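You operate a simulated robot arm through the tools that you are given. There is no shell and no other tool.

You run a simulated two-armed robot. Do the job below in one go: nothing can be reset, and whatever is moved stays where it is left.

## Task
Test-run the wheel, cure its shake with one weight in pocket 57, and run it again.
Fine: 5 g for each 2 mm/s of shake; power off while the guard is open; switch off after.

The check looks at the end state, three seconds after you hand in, the way a careful person would. Anything else that was tipped, shoved, dropped, spilled or broken makes it a failure.

## Robot
Two 7-joint arms with fingered hands on one trunk that stands fixed in place. Base frame: the origin is at the foot of the trunk, x ahead of it, y to its left, z up; the work surface is at about z = 0.886. Readings come in m, rad, newtons and seconds.
The left shoulder is at [0.05, 0.214, 0.869], the right one opposite. With the tool pointing down near the work surface each hand reaches from about 0.34 to 0.86 m from the base axis, measured 20 degrees to its own side. Payload 3 kg a hand.
The TCP of each hand is the grasp point between the finger pads, 0.026 m short of the fingertips. In the tool frame z runs along the fingers and y along their closing line. The gripper opens to 0.132 m. The gripper's body begins 0.073 m behind the TCP. The gripper is a hand of 3 fingers: y runs from the thumb to the fingers, the wrist lies at [0, 0, -0.229] in the tool frame.
Orientation is that of the tool frame in the base frame, as a unit quaternion [x, y, z, w]. With the fingers straight down and closing along the base's y, the tool's x points along the base's -x, its y along +y and its z along -z.

## Interface
- The arms move only by the tool step_arm. It takes "left_series", "right_series" or both (then of equal length, played together; a hand with none holds still); each is one flat list of numbers, 6 for each row, row after row: the turn, a rotation vector about the tool's x, y, z in rad, then the shift along the tool's x, y, z in m. In form: [rx, ry, rz, dx, dy, dz, rx, ry, rz, dx, dy, dz, ...]. A call has 1 to 20 rows; each row shifts and turns the commanded pose from where the row before left it, along the tool's axes as they then stand. A row lasts 0.2 s, in which the tool goes at most 0.05 m and 0.15 rad; a call with a longer step from one row to the next is refused whole. A pose out of reach is approached as far as the arm can. The call stops where the force on the tool passes 60 N (or 10 N more than at its start, if that is more) or the arm is blocked; 0.2 s more then pass. In this call time passes only in rows, and 0.2 s behind the last. It gives the time, the measured TCP pose, the force on the tool (base axes), the opening and the grip force at its end, in the units of the frame above (readings bear some noise), with the torque about the TCP (base axes, N m) and any sound that the robot's microphone picked up, and new pictures: "views" is both (left out), scene, wrist or none (wrist: the cameras of the hands that moved).
- Cameras (640 x 400 px; columns grow to the right, rows downward): "scene" is now at [0.0291, -0.031, 1.4941]; the picture's right is [-0.36, -0.93, 0.00], its down [-0.65, 0.25, -0.72] and it looks along [0.67, -0.26, -0.70] (base axes); focal length 249 px, centre (320, 200). "left" rides on the left gripper at [-0.062, 0.003, -0.092] in its tool frame; the picture's right is [-0.05, -1.00, 0.00], its down [0.83, -0.04, -0.56] and it looks along [0.55, -0.03, 0.83] (tool axes); focal length 230 px, centre (320, 200). "right" rides on the right gripper at [0.062, 0.003, -0.092] in its tool frame; the picture's right is [-0.05, 1.00, 0.00], its down [-0.83, -0.04, -0.56] and it looks along [-0.55, -0.03, 0.83] (tool axes); focal length 230 px, centre (320, 200). There is no depth. A picture from a camera that has moved, and an enlarged one, comes with that camera's place and axes in the base frame and with its lens.
- finger_targets(finger1, finger2, thumb_bend, hand): sets how far each is bent, from 0 (flat) to 100 (curled in); at 30 the hand is open as for a grip, at 70 the pads meet at the TCP. One left out holds its place. A second passes; each finger stops where it meets its share of the squeeze, and holds until it gets a number again. It is the only way to open and close the hand. It gives what a move gives, with no picture; readings hold the bend of each and the force on the fingers (four entries, about 0 where the hand has none), thumb and palm.
- aim_head(pan, tilt): turns the head with the scene camera to pan (to the left, within 1.501 rad either way) and tilt (down, from -0.506 to 1.204), counted from straight ahead of the robot. It gives what a move gives, and a new picture of the scene camera.
- zoom(camera, box): a new picture of the part [left, top, right, bottom] of that camera's present view, enlarged. No time passes.
- sign_off(): hands the job in; it is judged then, once.

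Nothing tells you positions but the pictures and the camera data. Unless the task says otherwise, let go and move clear before handing in.

The tools are called as name(argument=value, ...) on one line, values as JSON. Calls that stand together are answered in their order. step_arm: Moves the arms, as the interface text tells. Its arguments: {"type":"object","properties":{"left_series":{"type":"array"},"right_series":{"type":"array"},"views":{"type":"string","enum":["both","scene","wrist","none"]}},"required":[]} The other tools are called the same way: finger_targets (finger1, finger2, thumb_bend, hand) moves the fingers one by one; aim_head (pan, tilt) turns the head that bears the scene camera; zoom (camera, box) takes an enlarged picture of a part of a camera's view; sign_off () hands the job in.

At the start:

```text
t: 0.0
left_eef_pos: [0.4348, -0.0375, 1.2133]
left_orientation: [0.196, 0.981, 0.0, 0.0]
left_ft_force: [-0.1, -0.5, 0.9]
left_ft_torque: [0.0, -0.02, -0.03]
left_width: 0.1318
left_finger_force: 0.1
left_shape: jaw
left_bend: [30.0, 30.0, 30.0]
left_finger forces: [0.0, 0.1, 0.0, 0.0, 0.0, 0.1]
right_eef_pos: [0.3518, -0.3999, 1.2856]
right_orientation: [0.195, 0.981, 0.0, 0.001]
right_ft_force: [-0.2, 0.7, 0.4]
right_ft_torque: [0.04, -0.01, -0.02]
right_width: 0.1318
right_finger_force: 0.0
right_shape: jaw
right_bend: [30.0, 30.0, 30.0]
right_finger forces: [0.0, 0.1, 0.1, 0.0, 0.0, 0.0]
head pan, tilt: [-0.372, 0.771]
```

scene: 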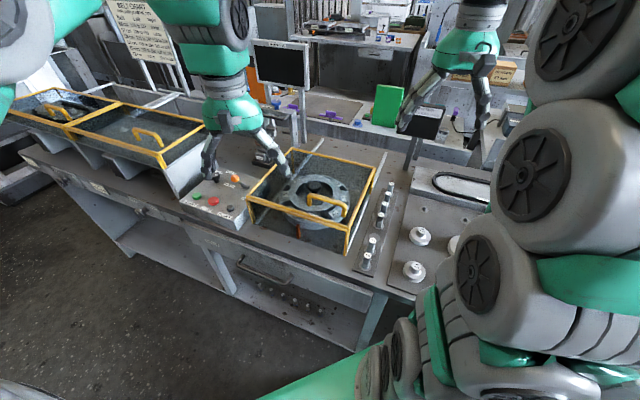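
right: 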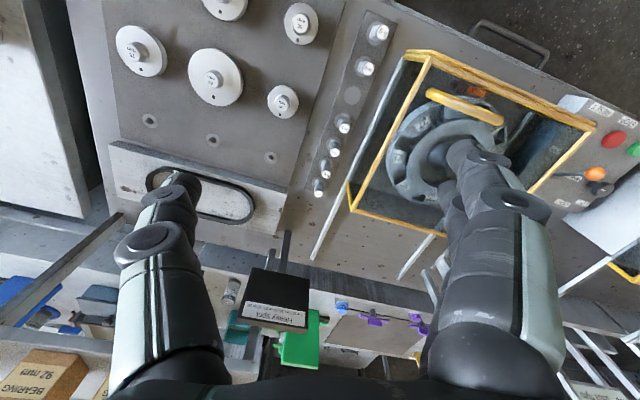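
left: 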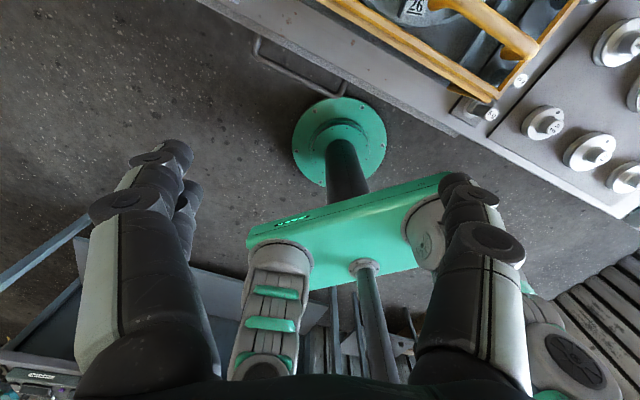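

I see a bench with a guarded wheel (yellow-framed guard), a control panel with buttons to its left, a row of small weights to its right, and a plate with larger discs further right. I'll take enlarged pictures first to read the labels before I move anything.

zoom(camera="scene", box=[160, 140, 280, 240])

zoom(camera="scene", box=[240, 130, 420, 290])

zoom(camera="right", box=[300, 20, 640, 240])

zoom(camera="right", box=[290, 0, 410, 210])

zoom(camera="scene", box=[90, 0, 320, 120])

```text
4.00 times, centred on (220, 190) of scene
camera zoom: at [0.0291, -0.031, 1.4941], right [-0.36, -0.93, 0.0], down [-0.65, 0.25, -0.72], along [0.67, -0.26, -0.7], focal length 997 px, centre (720, 240)
```

zoom: 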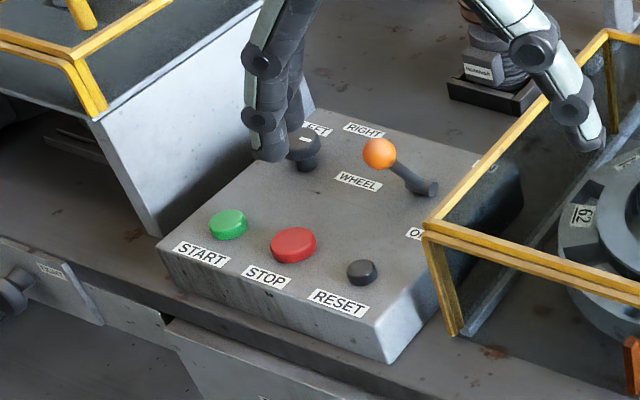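

```text
2.50 times, centred on (330, 210) of scene
camera zoom: at [0.0291, -0.031, 1.4941], right [-0.36, -0.93, 0.0], down [-0.65, 0.25, -0.72], along [0.67, -0.26, -0.7], focal length 623 px, centre (295, 175)
```

zoom: 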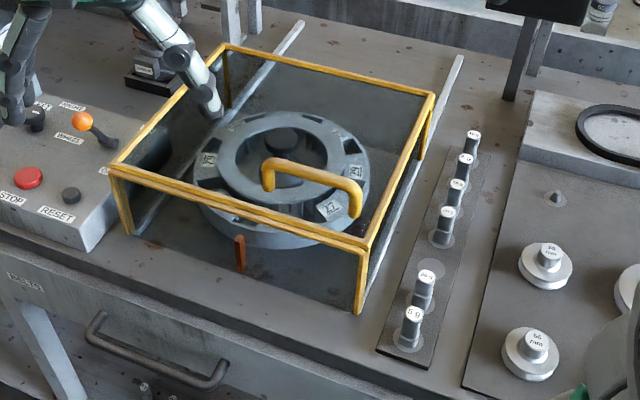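

```text
1.82 times, centred on (470, 130) of right
camera zoom: at [0.2966, -0.3747, 1.3774], right [0.43, 0.9, 0.0], down [0.75, -0.36, 0.56], along [0.5, -0.24, -0.83], focal length 418 px, centre (47, 327)
```

zoom: 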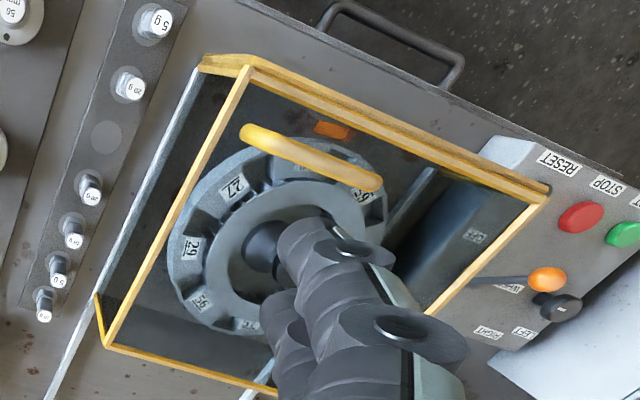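

```text
1.90 times, centred on (350, 105) of right
camera zoom: at [0.2966, -0.3747, 1.3774], right [0.43, 0.9, 0.0], down [0.75, -0.36, 0.56], along [0.5, -0.24, -0.83], focal length 438 px, centre (263, 381)
```

zoom: 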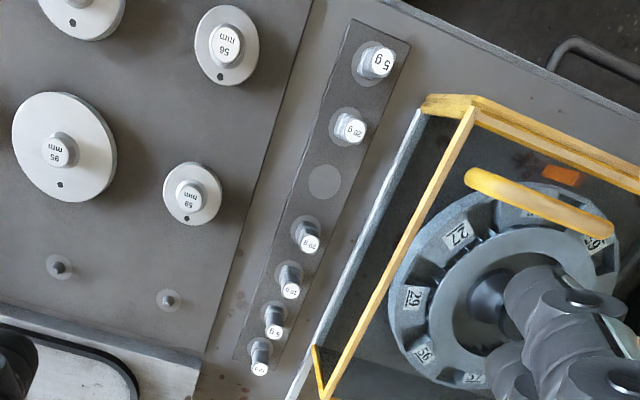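

```text
2.78 times, centred on (205, 60) of scene
camera zoom: at [0.0291, -0.031, 1.4941], right [-0.36, -0.93, 0.0], down [-0.65, 0.25, -0.72], along [0.67, -0.26, -0.7], focal length 693 px, centre (640, 590)
```

zoom: 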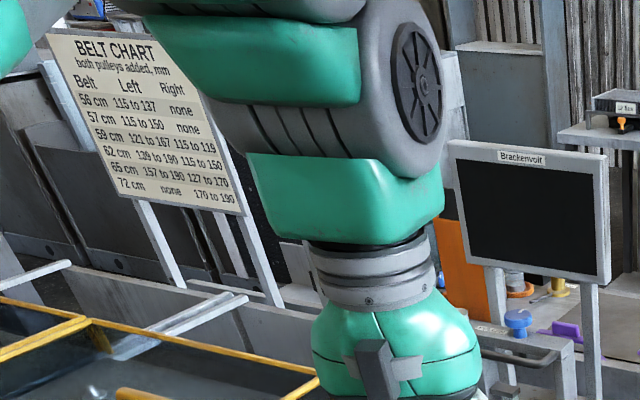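

The guard is a yellow-framed box on two rails, and the panel has START, STOP, RESET, a LEFT/RIGHT knob and an orange WHEEL lever. The hands hide part of it, so I'll turn the head and look around more.

aim_head(pan=-0.1, tilt=0.6)

aim_head(pan=-0.7, tilt=0.5)

aim_head(pan=-0.6, tilt=1.0)

```text
t: 0.8
left_eef_pos: [0.4344, -0.0388, 1.2128]
left_orientation: [0.195, 0.981, 0.0, 0.0]
left_ft_force: [-0.1, 0.0, -0.1]
left_ft_torque: [0.01, -0.02, -0.03]
left_width: 0.132
left_finger_force: 0.1
left_shape: jaw
left_bend: [30.0, 30.0, 30.0]
left_finger forces: [0.1, 0.0, 0.0, 0.0, 0.0, 0.0]
right_eef_pos: [0.3521, -0.4016, 1.2865]
right_orientation: [0.194, 0.981, 0.001, 0.0]
right_ft_force: [0.0, -0.7, 0.2]
right_ft_torque: [0.0, -0.02, 0.0]
right_width: 0.1321
right_finger_force: 0.1
right_shape: jaw
right_bend: [30.0, 30.0, 30.0]
right_finger forces: [0.0, 0.0, 0.1, 0.1, 0.0, 0.0]
head pan, tilt: [-0.099, 0.6]
```

scene: 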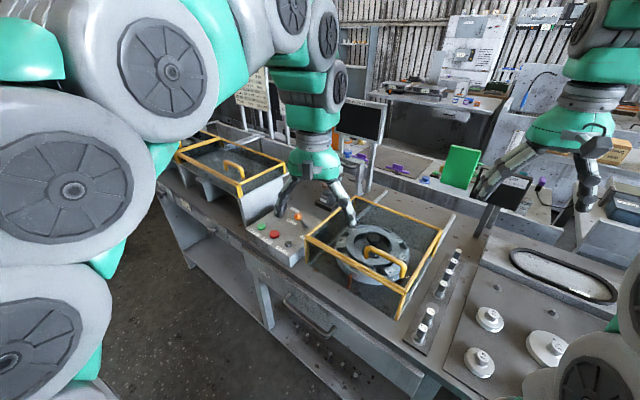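

```text
t: 1.8
left_eef_pos: [0.4356, -0.0382, 1.2139]
left_orientation: [0.194, 0.981, 0.0, 0.0]
left_ft_force: [0.0, -0.3, -0.9]
left_ft_torque: [0.01, 0.02, 0.01]
left_width: 0.1317
left_finger_force: 0.2
left_shape: jaw
left_bend: [30.0, 30.0, 30.0]
left_finger forces: [0.1, 0.1, 0.0, 0.0, 0.0, 0.1]
right_eef_pos: [0.3516, -0.3997, 1.2856]
right_orientation: [0.195, 0.981, 0.0, 0.0]
right_ft_force: [0.6, -0.3, -0.1]
right_ft_torque: [-0.02, 0.0, -0.01]
right_width: 0.1317
right_finger_force: 0.1
right_shape: jaw
right_bend: [30.0, 30.0, 30.0]
right_finger forces: [0.0, 0.0, 0.1, 0.0, 0.1, 0.1]
head pan, tilt: [-0.7, 0.499]
```

scene: 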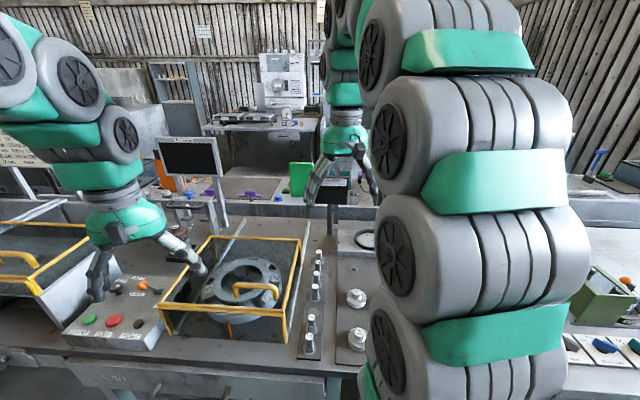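

```text
t: 2.7
left_eef_pos: [0.4345, -0.0388, 1.2131]
left_orientation: [0.195, 0.981, -0.001, 0.0]
left_ft_force: [0.0, 0.8, -0.4]
left_ft_torque: [0.01, 0.02, -0.03]
left_width: 0.1319
left_finger_force: 0.1
left_shape: jaw
left_bend: [30.0, 30.0, 30.0]
left_finger forces: [0.0, 0.0, 0.0, 0.1, 0.0, 0.0]
right_eef_pos: [0.3527, -0.4014, 1.2866]
right_orientation: [0.195, 0.981, 0.0, 0.0]
right_ft_force: [-0.5, 0.3, 0.0]
right_ft_torque: [-0.01, -0.02, 0.01]
right_width: 0.132
right_finger_force: 0.1
right_shape: jaw
right_bend: [30.0, 30.0, 30.0]
right_finger forces: [0.1, 0.0, 0.1, 0.0, 0.1, 0.0]
head pan, tilt: [-0.6, 1.0]
```

scene: 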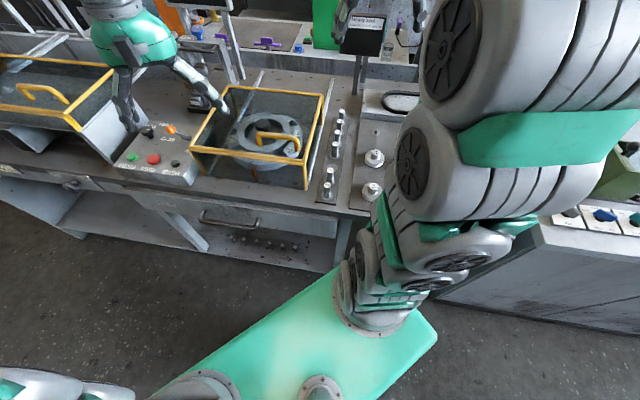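

The left hand blocks my view of the panel, so I'll move it left and up a little, then look at the panel and wheel square on.

step_arm(left_series=[0, 0, 0, 0, 0.04, -0.01, 0, 0, 0, 0, 0.04, -0.01, 0, 0, 0, 0, 0.04, -0.01, 0, 0, 0, 0, 0.04, -0.01, 0, 0, 0, 0, 0.04, -0.01, 0, 0, 0, 0, 0.04, -0.01], views="none")

aim_head(pan=-0.45, tilt=0.75)

```text
t: 4.1
left_eef_pos: [0.5279, 0.1788, 1.2411]
left_orientation: [0.195, 0.981, 0.0, 0.001]
left_ft_force: [0.4, 0.9, -0.3]
left_ft_torque: [-0.07, 0.06, 0.01]
left_width: 0.1319
left_finger_force: 0.1
left_shape: jaw
left_bend: [30.0, 30.0, 30.0]
left_finger forces: [0.1, 0.0, 0.0, 0.0, 0.0, 0.1]
left hand out of reach, approached as far as the arm can: row 6
right_eef_pos: [0.3519, -0.4004, 1.2854]
right_orientation: [0.195, 0.981, 0.001, 0.0]
right_ft_force: [1.0, 1.0, -0.3]
right_ft_torque: [-0.07, 0.02, -0.01]
right_width: 0.1318
right_finger_force: 0.1
right_shape: jaw
right_bend: [30.0, 30.0, 30.0]
right_finger forces: [0.0, 0.0, 0.0, 0.1, 0.1, 0.0]
head pan, tilt: [-0.6, 1.0]
```

```text
t: 4.9
left_eef_pos: [0.5268, 0.1783, 1.2413]
left_orientation: [0.195, 0.981, 0.0, 0.0]
left_ft_force: [0.1, 1.0, 0.4]
left_ft_torque: [0.01, 0.02, 0.01]
left_width: 0.1319
left_finger_force: 0.1
left_shape: jaw
left_bend: [30.0, 30.0, 30.0]
left_finger forces: [0.0, 0.0, 0.0, 0.0, 0.1, 0.1]
right_eef_pos: [0.3524, -0.4005, 1.2853]
right_orientation: [0.196, 0.981, 0.0, 0.0]
right_ft_force: [-0.5, 0.0, -0.4]
right_ft_torque: [0.0, -0.03, 0.03]
right_width: 0.1318
right_finger_force: 0.0
right_shape: jaw
right_bend: [30.0, 30.0, 30.0]
right_finger forces: [0.0, 0.1, 0.0, 0.0, 0.0, 0.1]
head pan, tilt: [-0.45, 0.75]
```

scene: 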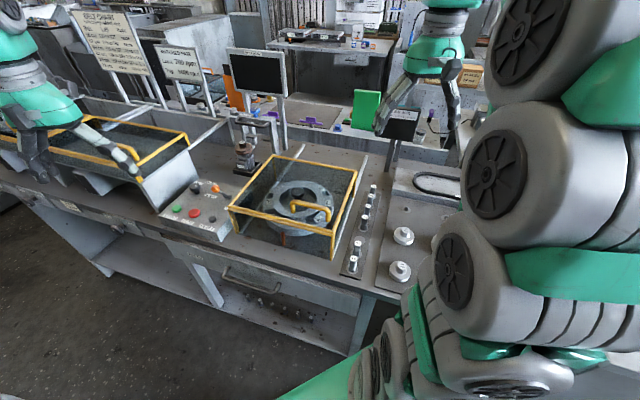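

Now the panel is clear. I'll enlarge the panel, the signs and the screens to read them.

zoom(camera="scene", box=[155, 165, 245, 245])

zoom(camera="scene", box=[220, 130, 400, 270])

zoom(camera="scene", box=[60, 0, 220, 110])

zoom(camera="scene", box=[215, 30, 315, 180])

zoom(camera="scene", box=[340, 80, 480, 200])

zoom(camera="scene", box=[330, 180, 430, 290])

```text
5.00 times, centred on (200, 205) of scene
camera zoom: at [0.0273, -0.0373, 1.4957], right [-0.44, -0.9, 0.0], down [-0.61, 0.3, -0.73], along [0.66, -0.32, -0.68], focal length 1246 px, centre (920, 175)
```

zoom: 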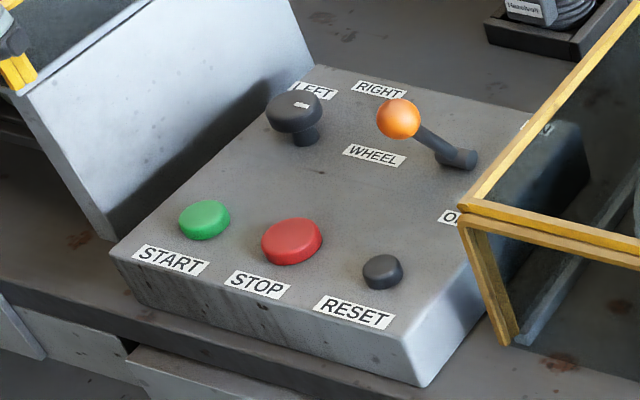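

```text
2.86 times, centred on (310, 200) of scene
camera zoom: at [0.0273, -0.0373, 1.4957], right [-0.44, -0.9, 0.0], down [-0.61, 0.3, -0.73], along [0.66, -0.32, -0.68], focal length 712 px, centre (349, 200)
```

zoom: 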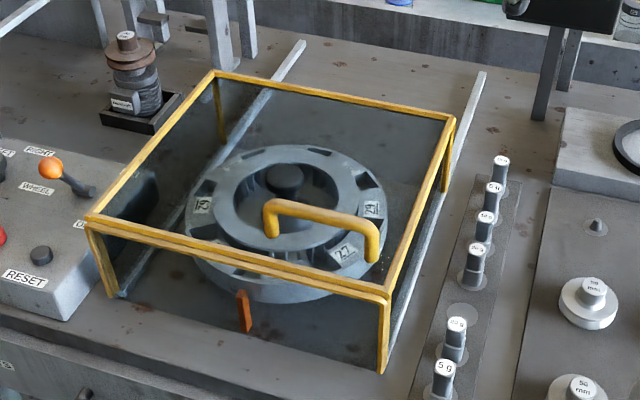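

```text
3.64 times, centred on (140, 55) of scene
camera zoom: at [0.0273, -0.0373, 1.4957], right [-0.44, -0.9, 0.0], down [-0.61, 0.3, -0.73], along [0.66, -0.32, -0.68], focal length 906 px, centre (974, 727)
```

zoom: 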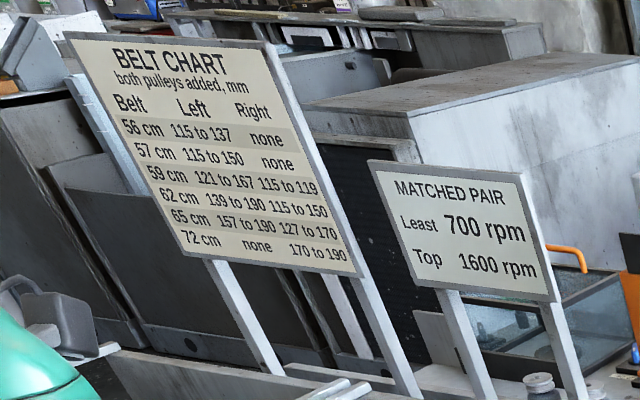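

```text
2.67 times, centred on (265, 105) of scene
camera zoom: at [0.0273, -0.0373, 1.4957], right [-0.44, -0.9, 0.0], down [-0.61, 0.3, -0.73], along [0.66, -0.32, -0.68], focal length 664 px, centre (467, 453)
```

zoom: 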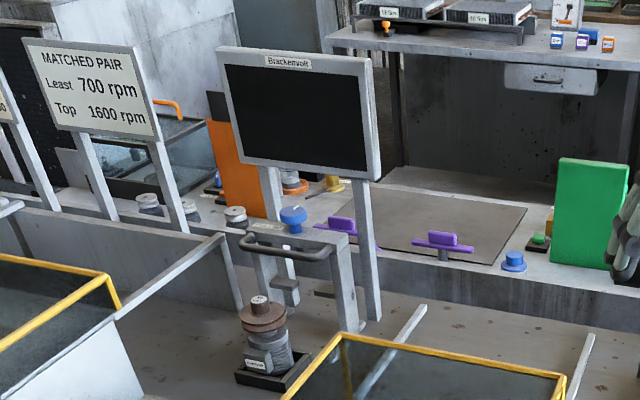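

```text
3.33 times, centred on (410, 140) of scene
camera zoom: at [0.0273, -0.0373, 1.4957], right [-0.44, -0.9, 0.0], down [-0.61, 0.3, -0.73], along [0.66, -0.32, -0.68], focal length 831 px, centre (20, 400)
```

zoom: 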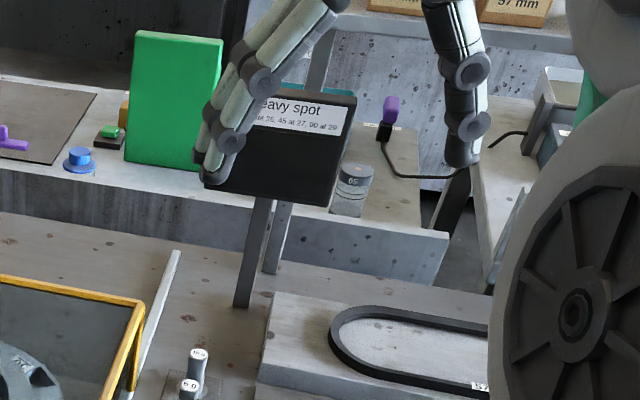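

```text
3.64 times, centred on (380, 235) of scene
camera zoom: at [0.0273, -0.0373, 1.4957], right [-0.44, -0.9, 0.0], down [-0.61, 0.3, -0.73], along [0.66, -0.32, -0.68], focal length 906 px, centre (102, 73)
```

zoom: 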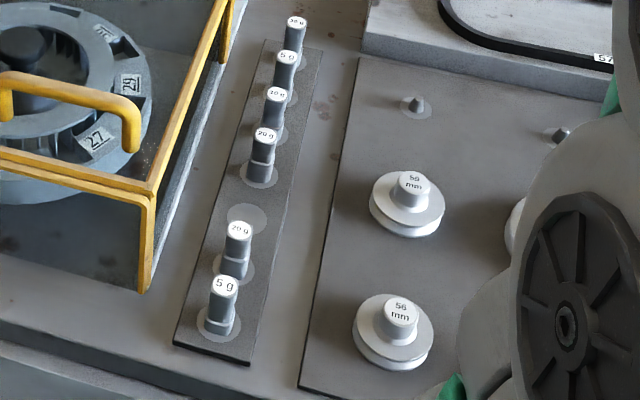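

Controls read so far: START, STOP and RESET buttons, a dark knob, and an orange lever with LEFT/RIGHT/WHEEL and an "O.." label near it. The small rear sign reads "Heavy spot ... 45 at 27, 90 at 29". I'll bring both wrist cameras closer over the panel and the weight rack.

step_arm(left_series=[0, 0, 0, -0.04, -0.0155, 0.01, 0, 0, 0, -0.04, -0.0155, 0.01, 0, 0, 0, -0.04, -0.0155, 0.01, 0, 0, 0, -0.04, -0.0155, 0.01], right_series=[0, 0, 0, 0, 0, 0.0375, 0, 0, 0, 0, 0, 0.0375, 0, 0, 0, 0, 0, 0.0375, 0, 0, 0, 0, 0, 0.0375], views="both")

```text
t: 5.9
left_eef_pos: [0.6424, 0.0671, 1.1854]
left_orientation: [0.195, 0.981, 0.0, 0.001]
left_ft_force: [0.5, -0.5, 1.0]
left_ft_torque: [0.02, -0.01, -0.02]
left_width: 0.1318
left_finger_force: 0.1
left_shape: jaw
left_bend: [30.0, 30.0, 30.0]
left_finger forces: [0.0, 0.1, 0.0, 0.1, 0.0, 0.0]
left hand out of reach, approached as far as the arm can: row 3
right_eef_pos: [0.3508, -0.4014, 1.1384]
right_orientation: [0.195, 0.981, 0.0, 0.001]
right_ft_force: [-0.6, 0.4, 0.8]
right_ft_torque: [0.03, 0.0, -0.02]
right_width: 0.1319
right_finger_force: 0.0
right_shape: jaw
right_bend: [30.0, 30.0, 30.0]
right_finger forces: [0.0, 0.0, 0.1, 0.0, 0.1, 0.1]
head pan, tilt: [-0.45, 0.75]
camera right: at [0.2947, -0.3749, 1.2292], right [0.43, 0.9, 0.0], down [0.75, -0.36, 0.56], along [0.5, -0.24, -0.83], focal length 230 px, centre (320, 200)
camera left: at [0.7005, 0.0457, 1.2758], right [-0.33, -0.94, 0.0], down [-0.79, 0.28, 0.55], along [-0.52, 0.19, -0.83], focal length 230 px, centre (320, 200)
```

scene: 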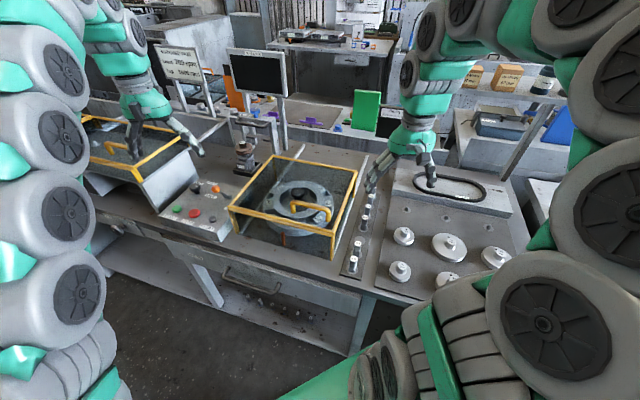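
right: 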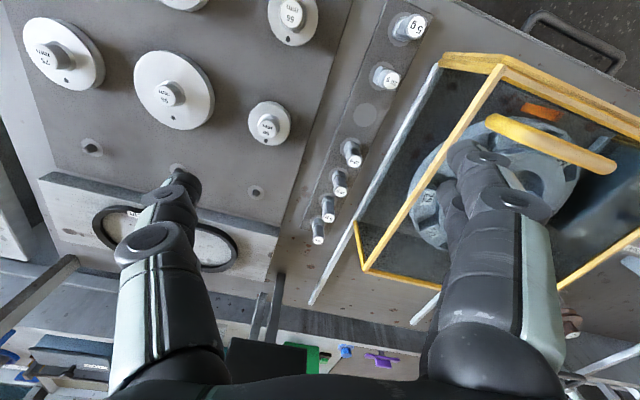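
left: 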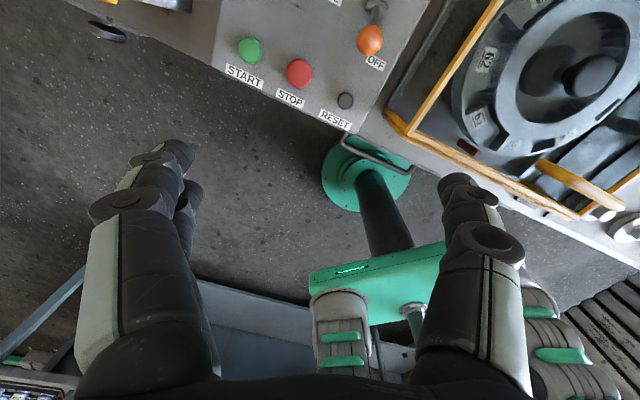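

zoom(camera="left", box=[210, 0, 430, 130])

zoom(camera="left", box=[390, 0, 640, 230])

zoom(camera="right", box=[290, 0, 450, 260])

zoom(camera="right", box=[340, 40, 640, 320])

```text
2.91 times, centred on (320, 65) of left
camera zoom: at [0.7005, 0.0457, 1.2758], right [-0.33, -0.94, 0.0], down [-0.79, 0.28, 0.55], along [-0.52, 0.19, -0.83], focal length 669 px, centre (320, 593)
```

zoom: 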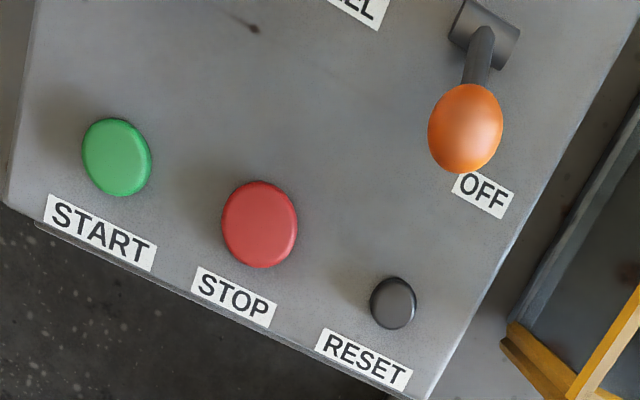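

```text
1.74 times, centred on (515, 115) of left
camera zoom: at [0.7005, 0.0457, 1.2758], right [-0.33, -0.94, 0.0], down [-0.79, 0.28, 0.55], along [-0.52, 0.19, -0.83], focal length 400 px, centre (-19, 348)
```

zoom: 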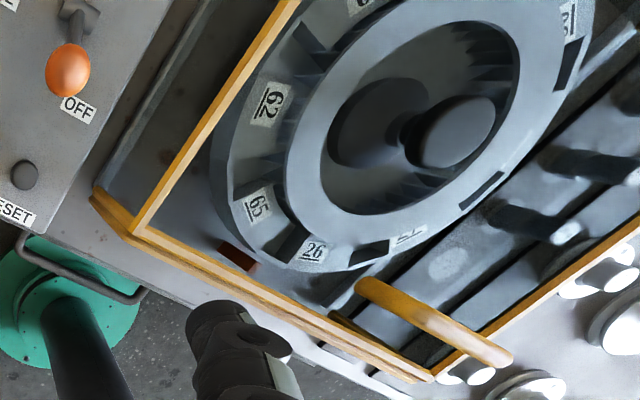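

```text
1.54 times, centred on (370, 130) of right
camera zoom: at [0.2947, -0.3749, 1.2292], right [0.43, 0.9, 0.0], down [0.75, -0.36, 0.56], along [0.5, -0.24, -0.83], focal length 354 px, centre (243, 308)
```

zoom: 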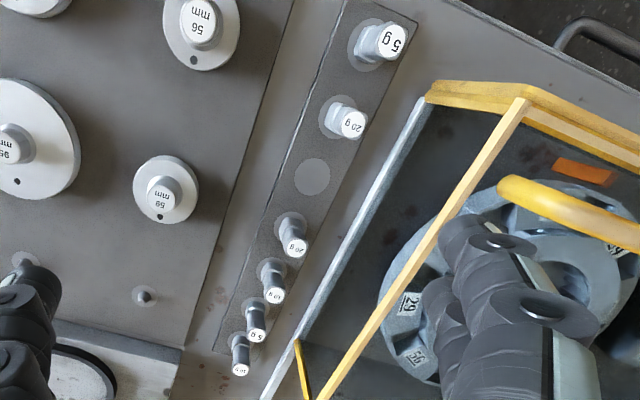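

```text
1.43 times, centred on (490, 180) of right
camera zoom: at [0.2947, -0.3749, 1.2292], right [0.43, 0.9, 0.0], down [0.75, -0.36, 0.56], along [0.5, -0.24, -0.83], focal length 329 px, centre (77, 229)
```

zoom: 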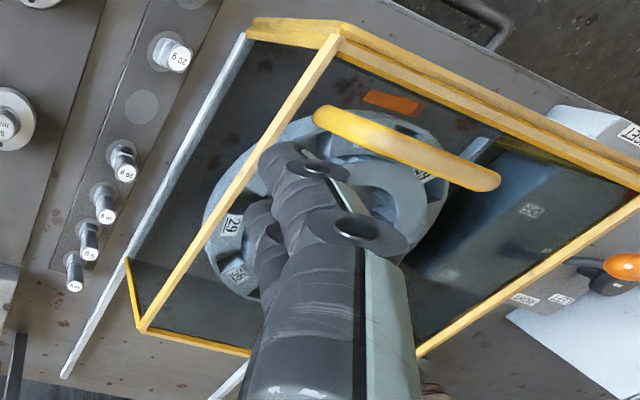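

zoom(camera="right", box=[305, 130, 375, 250])

zoom(camera="right", box=[355, 10, 435, 100])

zoom(camera="scene", box=[340, 175, 390, 285])

zoom(camera="scene", box=[380, 60, 450, 180])

```text
3.33 times, centred on (340, 190) of right
camera zoom: at [0.2947, -0.3749, 1.2292], right [0.43, 0.9, 0.0], down [0.75, -0.36, 0.56], along [0.5, -0.24, -0.83], focal length 767 px, centre (253, 233)
```

zoom: 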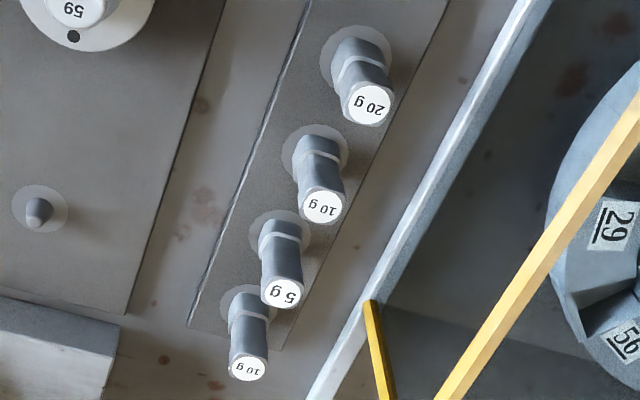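

```text
4.44 times, centred on (395, 55) of right
camera zoom: at [0.2947, -0.3749, 1.2292], right [0.43, 0.9, 0.0], down [0.75, -0.36, 0.56], along [0.5, -0.24, -0.83], focal length 1022 px, centre (-13, 844)
```

zoom: 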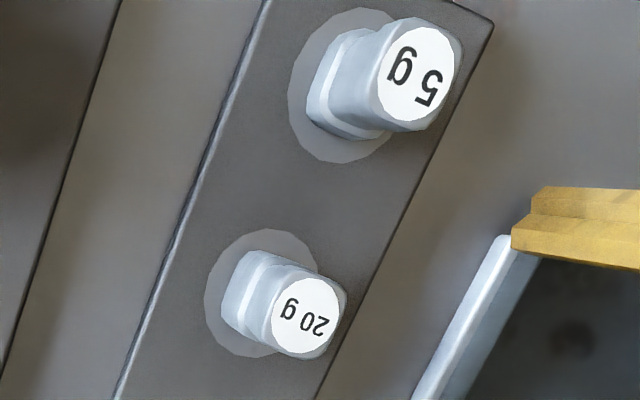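

```text
3.64 times, centred on (365, 230) of scene
camera zoom: at [0.0272, -0.0373, 1.4958], right [-0.44, -0.9, 0.0], down [-0.61, 0.3, -0.73], along [0.66, -0.32, -0.68], focal length 906 px, centre (156, 91)
```

zoom: 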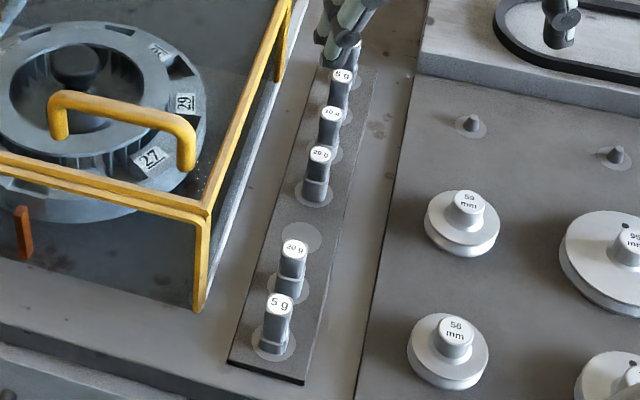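

```text
3.33 times, centred on (415, 120) of scene
camera zoom: at [0.0272, -0.0373, 1.4958], right [-0.44, -0.9, 0.0], down [-0.61, 0.3, -0.73], along [0.66, -0.32, -0.68], focal length 831 px, centre (3, 467)
```

zoom: 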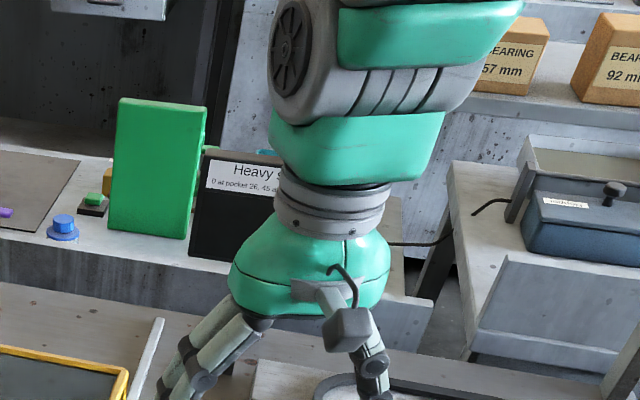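

Weights from front to back read 5, 20, (empty), 20, 10, 5 and 10 g, and the orange lever leans toward OFF. I'll tilt the left hand so its camera looks more straight down, to see the back half of the panel.

step_arm(left_series=[0, -0.15, 0, 0, 0, 0, 0, -0.15, 0, 0, 0, 0, 0, -0.15, 0, 0, 0, 0], views="wrist")

zoom(camera="left", box=[200, 20, 420, 200])

zoom(camera="left", box=[380, 0, 640, 260])

```text
t: 6.7
left_eef_pos: [0.6433, 0.0665, 1.1819]
left_orientation: [0.19, 0.956, -0.044, 0.22]
left_ft_force: [0.2, 1.5, -1.0]
left_ft_torque: [0.0, 0.02, 0.02]
left_width: 0.1321
left_finger_force: 0.0
left_shape: jaw
left_bend: [30.0, 30.0, 30.0]
left_finger forces: [0.0, 0.0, 0.1, 0.1, 0.0, 0.0]
right_eef_pos: [0.3507, -0.4013, 1.1364]
right_orientation: [0.196, 0.981, 0.0, 0.0]
right_ft_force: [0.5, -0.2, 0.6]
right_ft_torque: [-0.02, 0.0, -0.02]
right_width: 0.1319
right_finger_force: 0.1
right_shape: jaw
right_bend: [30.0, 30.0, 30.0]
right_finger forces: [0.0, 0.0, 0.0, 0.0, 0.1, 0.0]
head pan, tilt: [-0.45, 0.75]
camera left: at [0.6566, 0.0633, 1.2919], right [-0.34, -0.94, 0.02], down [-0.93, 0.34, 0.14], along [-0.14, 0.03, -0.99], focal length 230 px, centre (320, 200)
```

left: 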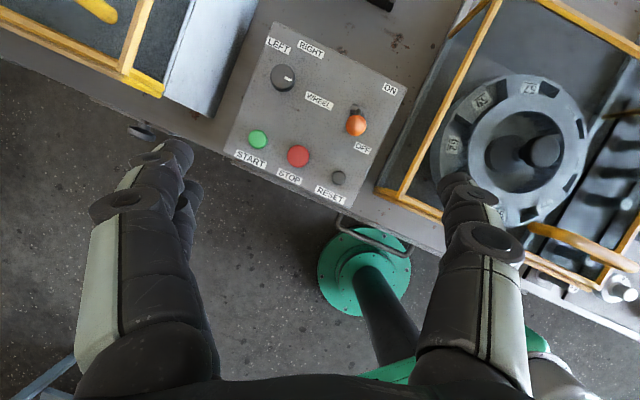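

```text
2.22 times, centred on (310, 110) of left
camera zoom: at [0.6566, 0.0633, 1.2919], right [-0.34, -0.94, 0.02], down [-0.93, 0.34, 0.14], along [-0.14, 0.03, -0.99], focal length 511 px, centre (342, 400)
```

zoom: 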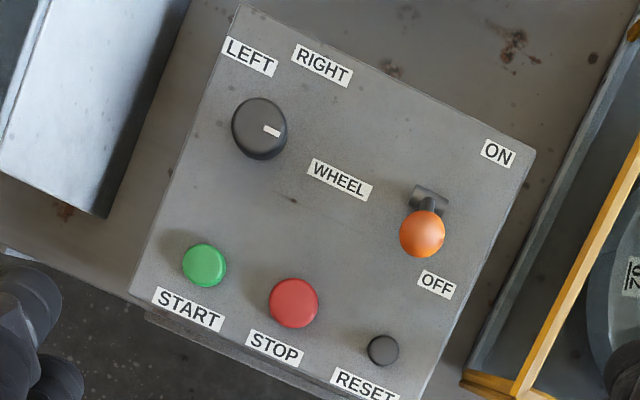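

```text
1.54 times, centred on (510, 130) of left
camera zoom: at [0.6566, 0.0633, 1.2919], right [-0.34, -0.94, 0.02], down [-0.93, 0.34, 0.14], along [-0.14, 0.03, -0.99], focal length 354 px, centre (28, 308)
```

zoom: 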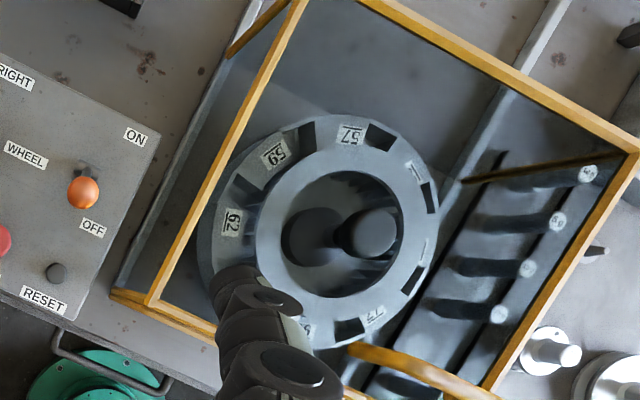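

The panel is now clear. The selector knob's mark points at WHEEL, the orange lever leans to the front at OFF with ON at the back, and pocket 57 sits at the back of the wheel, opposite 26. I'll close the left hand to use as a pusher and see how the closed fingers look.

finger_targets(hand="left", finger1=70, finger2=70, thumb_bend=70)

step_arm(left_series=[0, 0.15, 0, 0, 0, 0, 0, 0.15, 0, 0, 0, 0, 0, 0.15, 0, 0, 0, 0], views="both")

zoom(camera="scene", box=[60, 50, 260, 230])

```text
t: 7.7
left_eef_pos: [0.6431, 0.0671, 1.1828]
left_orientation: [0.19, 0.956, -0.043, 0.219]
left_ft_force: [-0.5, -0.3, 0.2]
left_ft_torque: [-0.02, 0.02, -0.02]
left_width: 0.0063
left_finger_force: 0.0
left_shape: fingers
left_bend: [70.0, 70.0, 70.0]
left_finger forces: [0.0, 0.1, 0.0, 0.1, 0.0, 0.0]
right_eef_pos: [0.3506, -0.4012, 1.1371]
right_orientation: [0.195, 0.981, 0.0, -0.001]
right_ft_force: [-0.1, 0.6, -0.2]
right_ft_torque: [0.0, -0.01, 0.01]
right_width: 0.1323
right_finger_force: 0.1
right_shape: jaw
right_bend: [30.0, 30.0, 30.0]
right_finger forces: [0.0, 0.0, 0.1, 0.1, 0.1, 0.0]
head pan, tilt: [-0.45, 0.75]
```

```text
t: 8.5
left_eef_pos: [0.6429, 0.0682, 1.1814]
left_orientation: [0.195, 0.981, 0.0, -0.001]
left_ft_force: [-1.0, -0.2, -0.1]
left_ft_torque: [0.03, 0.0, 0.0]
left_width: 0.0063
left_finger_force: 0.1
left_shape: fingers
left_bend: [70.0, 70.0, 70.0]
left_finger forces: [0.0, 0.0, 0.0, 0.1, 0.0, 0.0]
right_eef_pos: [0.3512, -0.3998, 1.1386]
right_orientation: [0.195, 0.981, 0.0, 0.001]
right_ft_force: [-0.3, -0.3, 0.6]
right_ft_torque: [0.04, 0.04, 0.02]
right_width: 0.1321
right_finger_force: 0.1
right_shape: jaw
right_bend: [30.0, 30.0, 30.0]
right_finger forces: [0.0, 0.0, 0.2, 0.1, 0.1, 0.0]
head pan, tilt: [-0.45, 0.75]
camera left: at [0.6999, 0.0457, 1.2735], right [-0.33, -0.94, 0.0], down [-0.78, 0.28, 0.56], along [-0.52, 0.19, -0.83], focal length 230 px, centre (320, 200)
```

scene: 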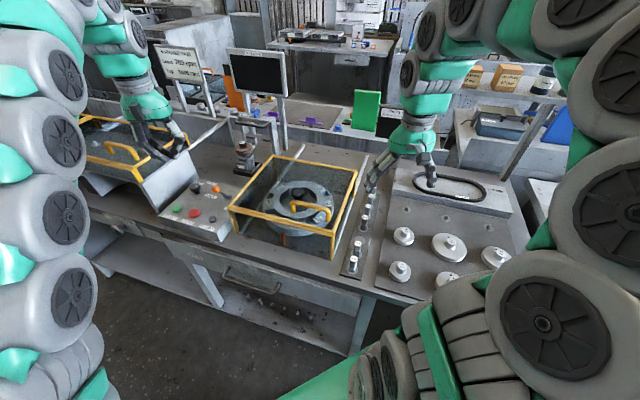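
left: 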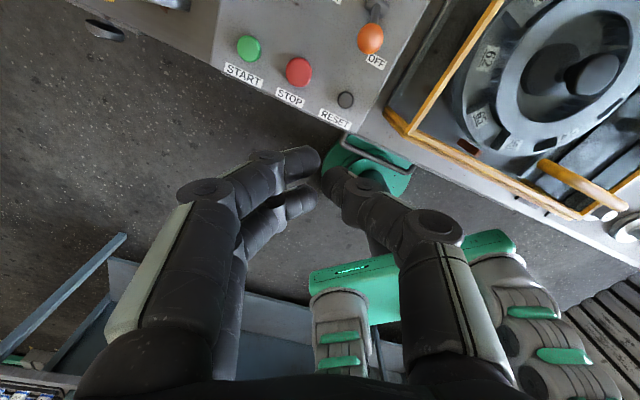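

```text
2.22 times, centred on (160, 140) of scene
camera zoom: at [0.0273, -0.0373, 1.4958], right [-0.44, -0.9, 0.0], down [-0.61, 0.3, -0.73], along [0.66, -0.32, -0.68], focal length 554 px, centre (676, 333)
```

zoom: 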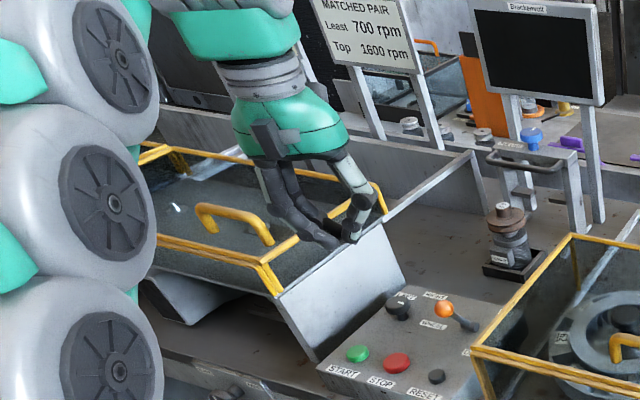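

The closed fingertips form a compact pusher. I'll turn the left hand square to the bench and lower it to just in front of the orange lever ball, which I take to be at about (0.690, -0.004, 1.000).

step_arm(left_series=[0, 0, 0.13, 0, 0, 0, 0, 0, 0.13, 0, 0, 0, 0, 0, 0.13, 0, 0, 0, 0, 0, 0, -0.0084, -0.0045, 0.033, 0, 0, 0, -0.0084, -0.0045, 0.033, 0, 0, 0, -0.0084, -0.0045, 0.033, 0, 0, 0, -0.0084, -0.0045, 0.032], views="both")

zoom(camera="scene", box=[130, 120, 270, 250])

```text
t: 10.1
left_eef_pos: [0.6539, 0.0315, 1.05]
left_orientation: [0.382, 0.924, -0.001, 0.001]
left_ft_force: [0.0, 0.1, 0.9]
left_ft_torque: [0.0, -0.03, 0.0]
left_width: 0.006
left_finger_force: 0.1
left_shape: fingers
left_bend: [70.0, 70.0, 70.0]
left_finger forces: [0.0, 0.0, 0.0, 0.0, 0.1, 0.0]
right_eef_pos: [0.3509, -0.4002, 1.1371]
right_orientation: [0.195, 0.981, 0.0, 0.0]
right_ft_force: [-0.5, 0.2, 0.6]
right_ft_torque: [-0.04, 0.03, -0.01]
right_width: 0.1316
right_finger_force: 0.0
right_shape: jaw
right_bend: [30.0, 30.0, 30.0]
right_finger forces: [0.1, 0.0, 0.1, 0.1, 0.0, 0.1]
head pan, tilt: [-0.45, 0.75]
camera left: at [0.6996, -0.0102, 1.142], right [-0.67, -0.74, 0.0], down [-0.62, 0.56, 0.55], along [-0.41, 0.37, -0.83], focal length 230 px, centre (320, 200)
```

scene: 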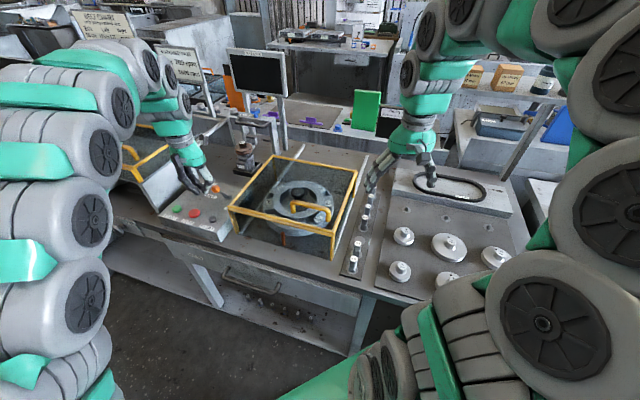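
left: 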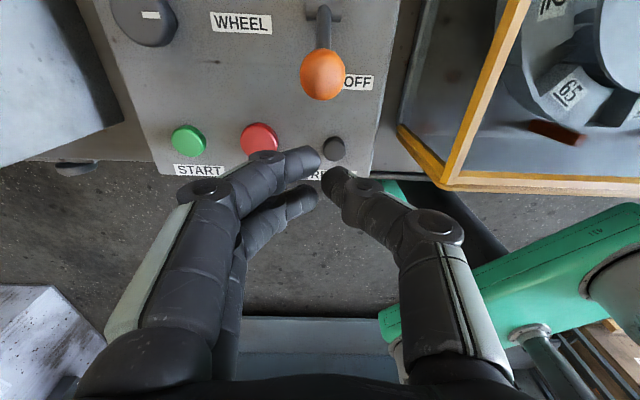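

```text
3.08 times, centred on (200, 185) of scene
camera zoom: at [0.0273, -0.0373, 1.4958], right [-0.44, -0.9, 0.0], down [-0.61, 0.3, -0.73], along [0.66, -0.32, -0.68], focal length 767 px, centre (689, 246)
```

zoom: 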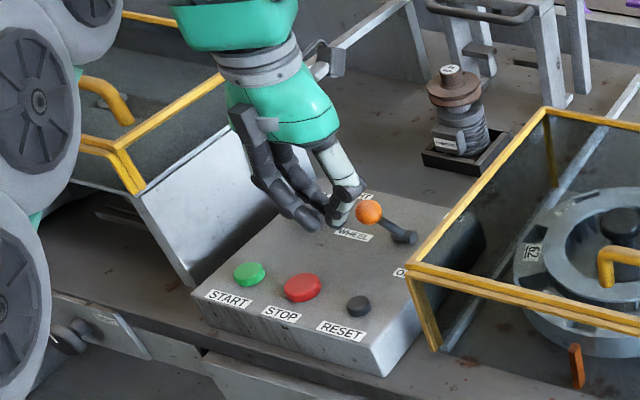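

The ball is confirmed at about (0.689, -0.003, 1.00), straight ahead of the fingertips along the bench. I'll lower and push it back toward ON.

step_arm(left_series=[0, 0, 0, 0, 0, 0.028, 0, 0, 0, 0, 0, 0.027, 0, 0, 0, -0.02, 0, 0, 0, 0, 0, -0.02, 0, 0, 0, 0, 0, -0.02, 0, 0, 0, 0, 0, -0.02, 0, 0], views="both")

zoom(camera="scene", box=[130, 120, 270, 250])

```text
t: 11.5
left_eef_pos: [0.7086, -0.0266, 0.9958]
left_orientation: [0.381, 0.925, 0.0, 0.001]
left_ft_force: [0.4, 0.1, -0.5]
left_ft_torque: [-0.03, 0.0, 0.01]
left_width: 0.006
left_finger_force: 0.0
left_shape: fingers
left_bend: [70.0, 70.0, 70.0]
left_finger forces: [0.0, 0.0, 0.0, 0.0, 0.0, 0.0]
right_eef_pos: [0.3496, -0.3996, 1.1385]
right_orientation: [0.196, 0.981, 0.0, 0.0]
right_ft_force: [0.5, -0.2, -0.4]
right_ft_torque: [-0.01, 0.01, -0.01]
right_width: 0.1319
right_finger_force: 0.1
right_shape: jaw
right_bend: [30.0, 30.0, 30.0]
right_finger forces: [0.0, 0.0, 0.0, 0.1, 0.0, 0.1]
head pan, tilt: [-0.45, 0.75]
camera left: at [0.7558, -0.0679, 1.0876], right [-0.67, -0.74, 0.0], down [-0.62, 0.56, 0.55], along [-0.41, 0.37, -0.83], focal length 230 px, centre (320, 200)
```

scene: 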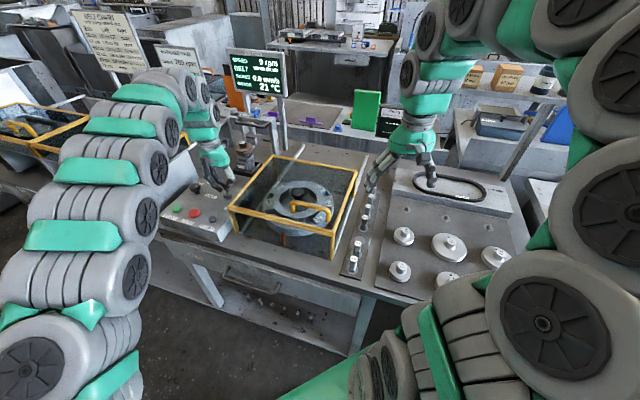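
left: 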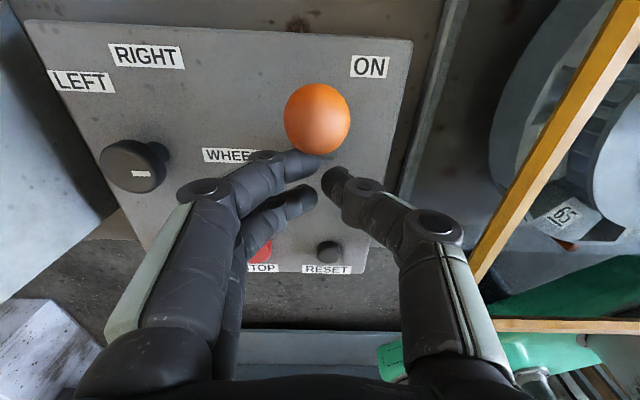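

```text
3.08 times, centred on (200, 185) of scene
camera zoom: at [0.0273, -0.0373, 1.4958], right [-0.44, -0.9, 0.0], down [-0.61, 0.3, -0.73], along [0.66, -0.32, -0.68], focal length 767 px, centre (689, 246)
```

zoom: 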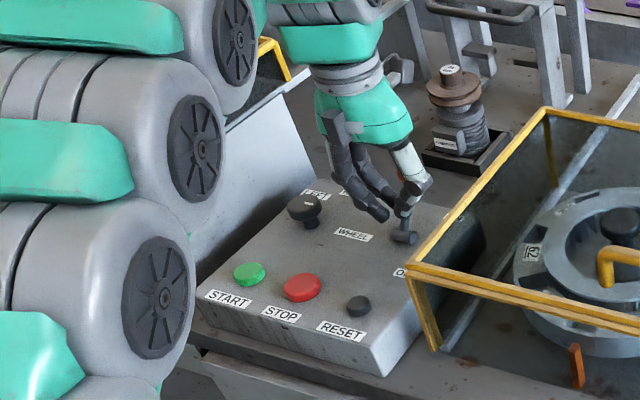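

The screen has lit up, so the power is on. I'll read it.

zoom(camera="scene", box=[215, 40, 305, 105])

zoom(camera="scene", box=[360, 90, 450, 150])

```text
6.15 times, centred on (260, 72) of scene
camera zoom: at [0.0273, -0.0373, 1.4958], right [-0.44, -0.9, 0.0], down [-0.61, 0.3, -0.73], along [0.66, -0.32, -0.68], focal length 1533 px, centre (689, 985)
```

zoom: 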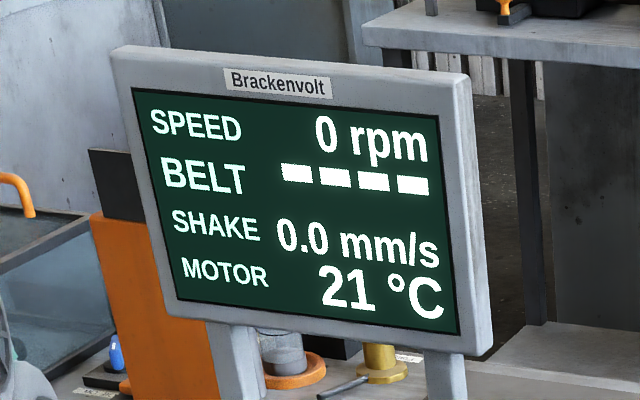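

```text
6.67 times, centred on (405, 120) of scene
camera zoom: at [0.0273, -0.0373, 1.4958], right [-0.44, -0.9, 0.0], down [-0.61, 0.3, -0.73], along [0.66, -0.32, -0.68], focal length 1661 px, centre (-247, 733)
```

zoom: 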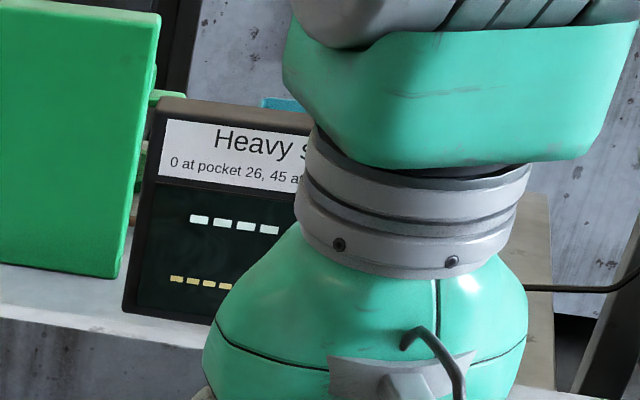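

The power is on, with shake at 0.0 and the heavy-spot display dashed. I'll lift the left hand over the START button and shift the right hand aside so both displays can be seen.

step_arm(left_series=[0, 0, 0, 0.015, 0, -0.01, 0, 0, 0, 0, 0, -0.04, 0, 0, 0, 0, 0, -0.035, 0, 0, 0, 0.0205, 0.0295, 0, 0, 0, 0, 0.0205, 0.0295, 0, 0, 0, 0, 0.0205, 0.0295, 0, 0, 0, 0, 0.0205, 0.0295, 0], right_series=[0, 0, 0, 0, -0.018, 0, 0, 0, 0, 0, -0.018, 0, 0, 0, 0, 0, -0.018, 0, 0, 0, 0, 0, -0.018, 0, 0, 0, 0, 0, -0.018, 0, 0, 0, 0, 0, -0.018, 0, 0, 0, 0, 0, -0.018, 0], views="both")

```text
t: 13.1
left_eef_pos: [0.7249, 0.1263, 1.0813]
left_orientation: [0.382, 0.924, 0.001, 0.0]
left_ft_force: [0.9, -0.2, 1.2]
left_ft_torque: [-0.02, 0.0, 0.0]
left_width: 0.0062
left_finger_force: 0.0
left_shape: fingers
left_bend: [70.0, 70.0, 70.0]
left_finger forces: [0.0, 0.0, 0.0, 0.0, 0.0, 0.1]
right_eef_pos: [0.3042, -0.5183, 1.1358]
right_orientation: [0.195, 0.981, 0.0, -0.001]
right_ft_force: [-0.3, 0.2, 0.0]
right_ft_torque: [0.02, 0.04, 0.02]
right_width: 0.132
right_finger_force: 0.1
right_shape: jaw
right_bend: [30.0, 30.0, 30.0]
right_finger forces: [0.1, 0.0, 0.1, 0.1, 0.1, 0.0]
head pan, tilt: [-0.45, 0.75]
camera right: at [0.2489, -0.4921, 1.2273], right [0.43, 0.9, 0.0], down [0.75, -0.36, 0.56], along [0.5, -0.24, -0.83], focal length 230 px, centre (320, 200)
camera left: at [0.7711, 0.0844, 1.1735], right [-0.67, -0.74, 0.0], down [-0.62, 0.56, 0.56], along [-0.41, 0.37, -0.83], focal length 230 px, centre (320, 200)
```

scene: 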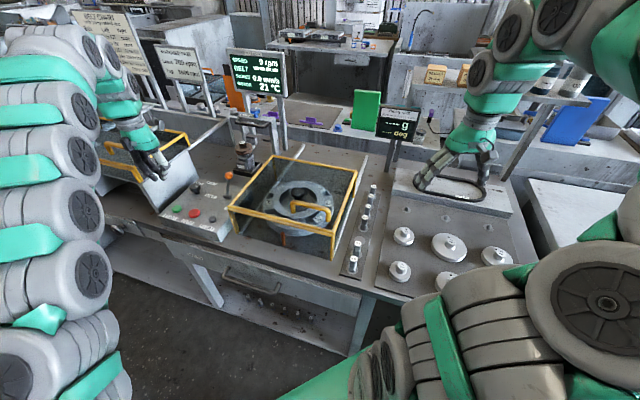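
right: 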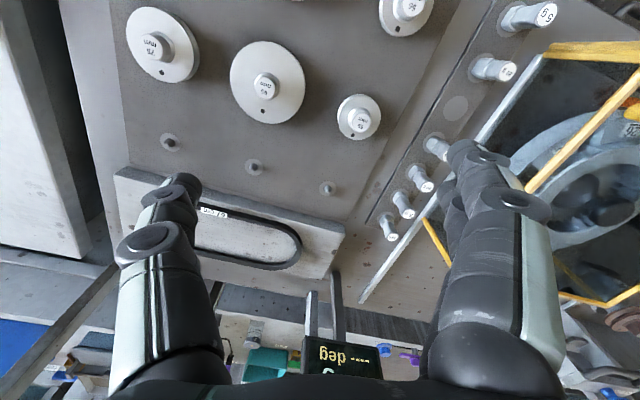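
left: 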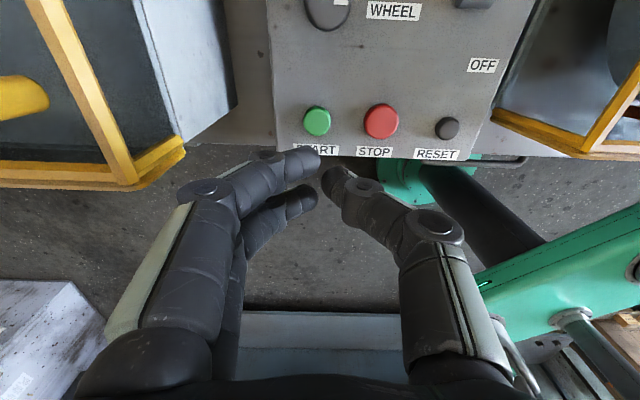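

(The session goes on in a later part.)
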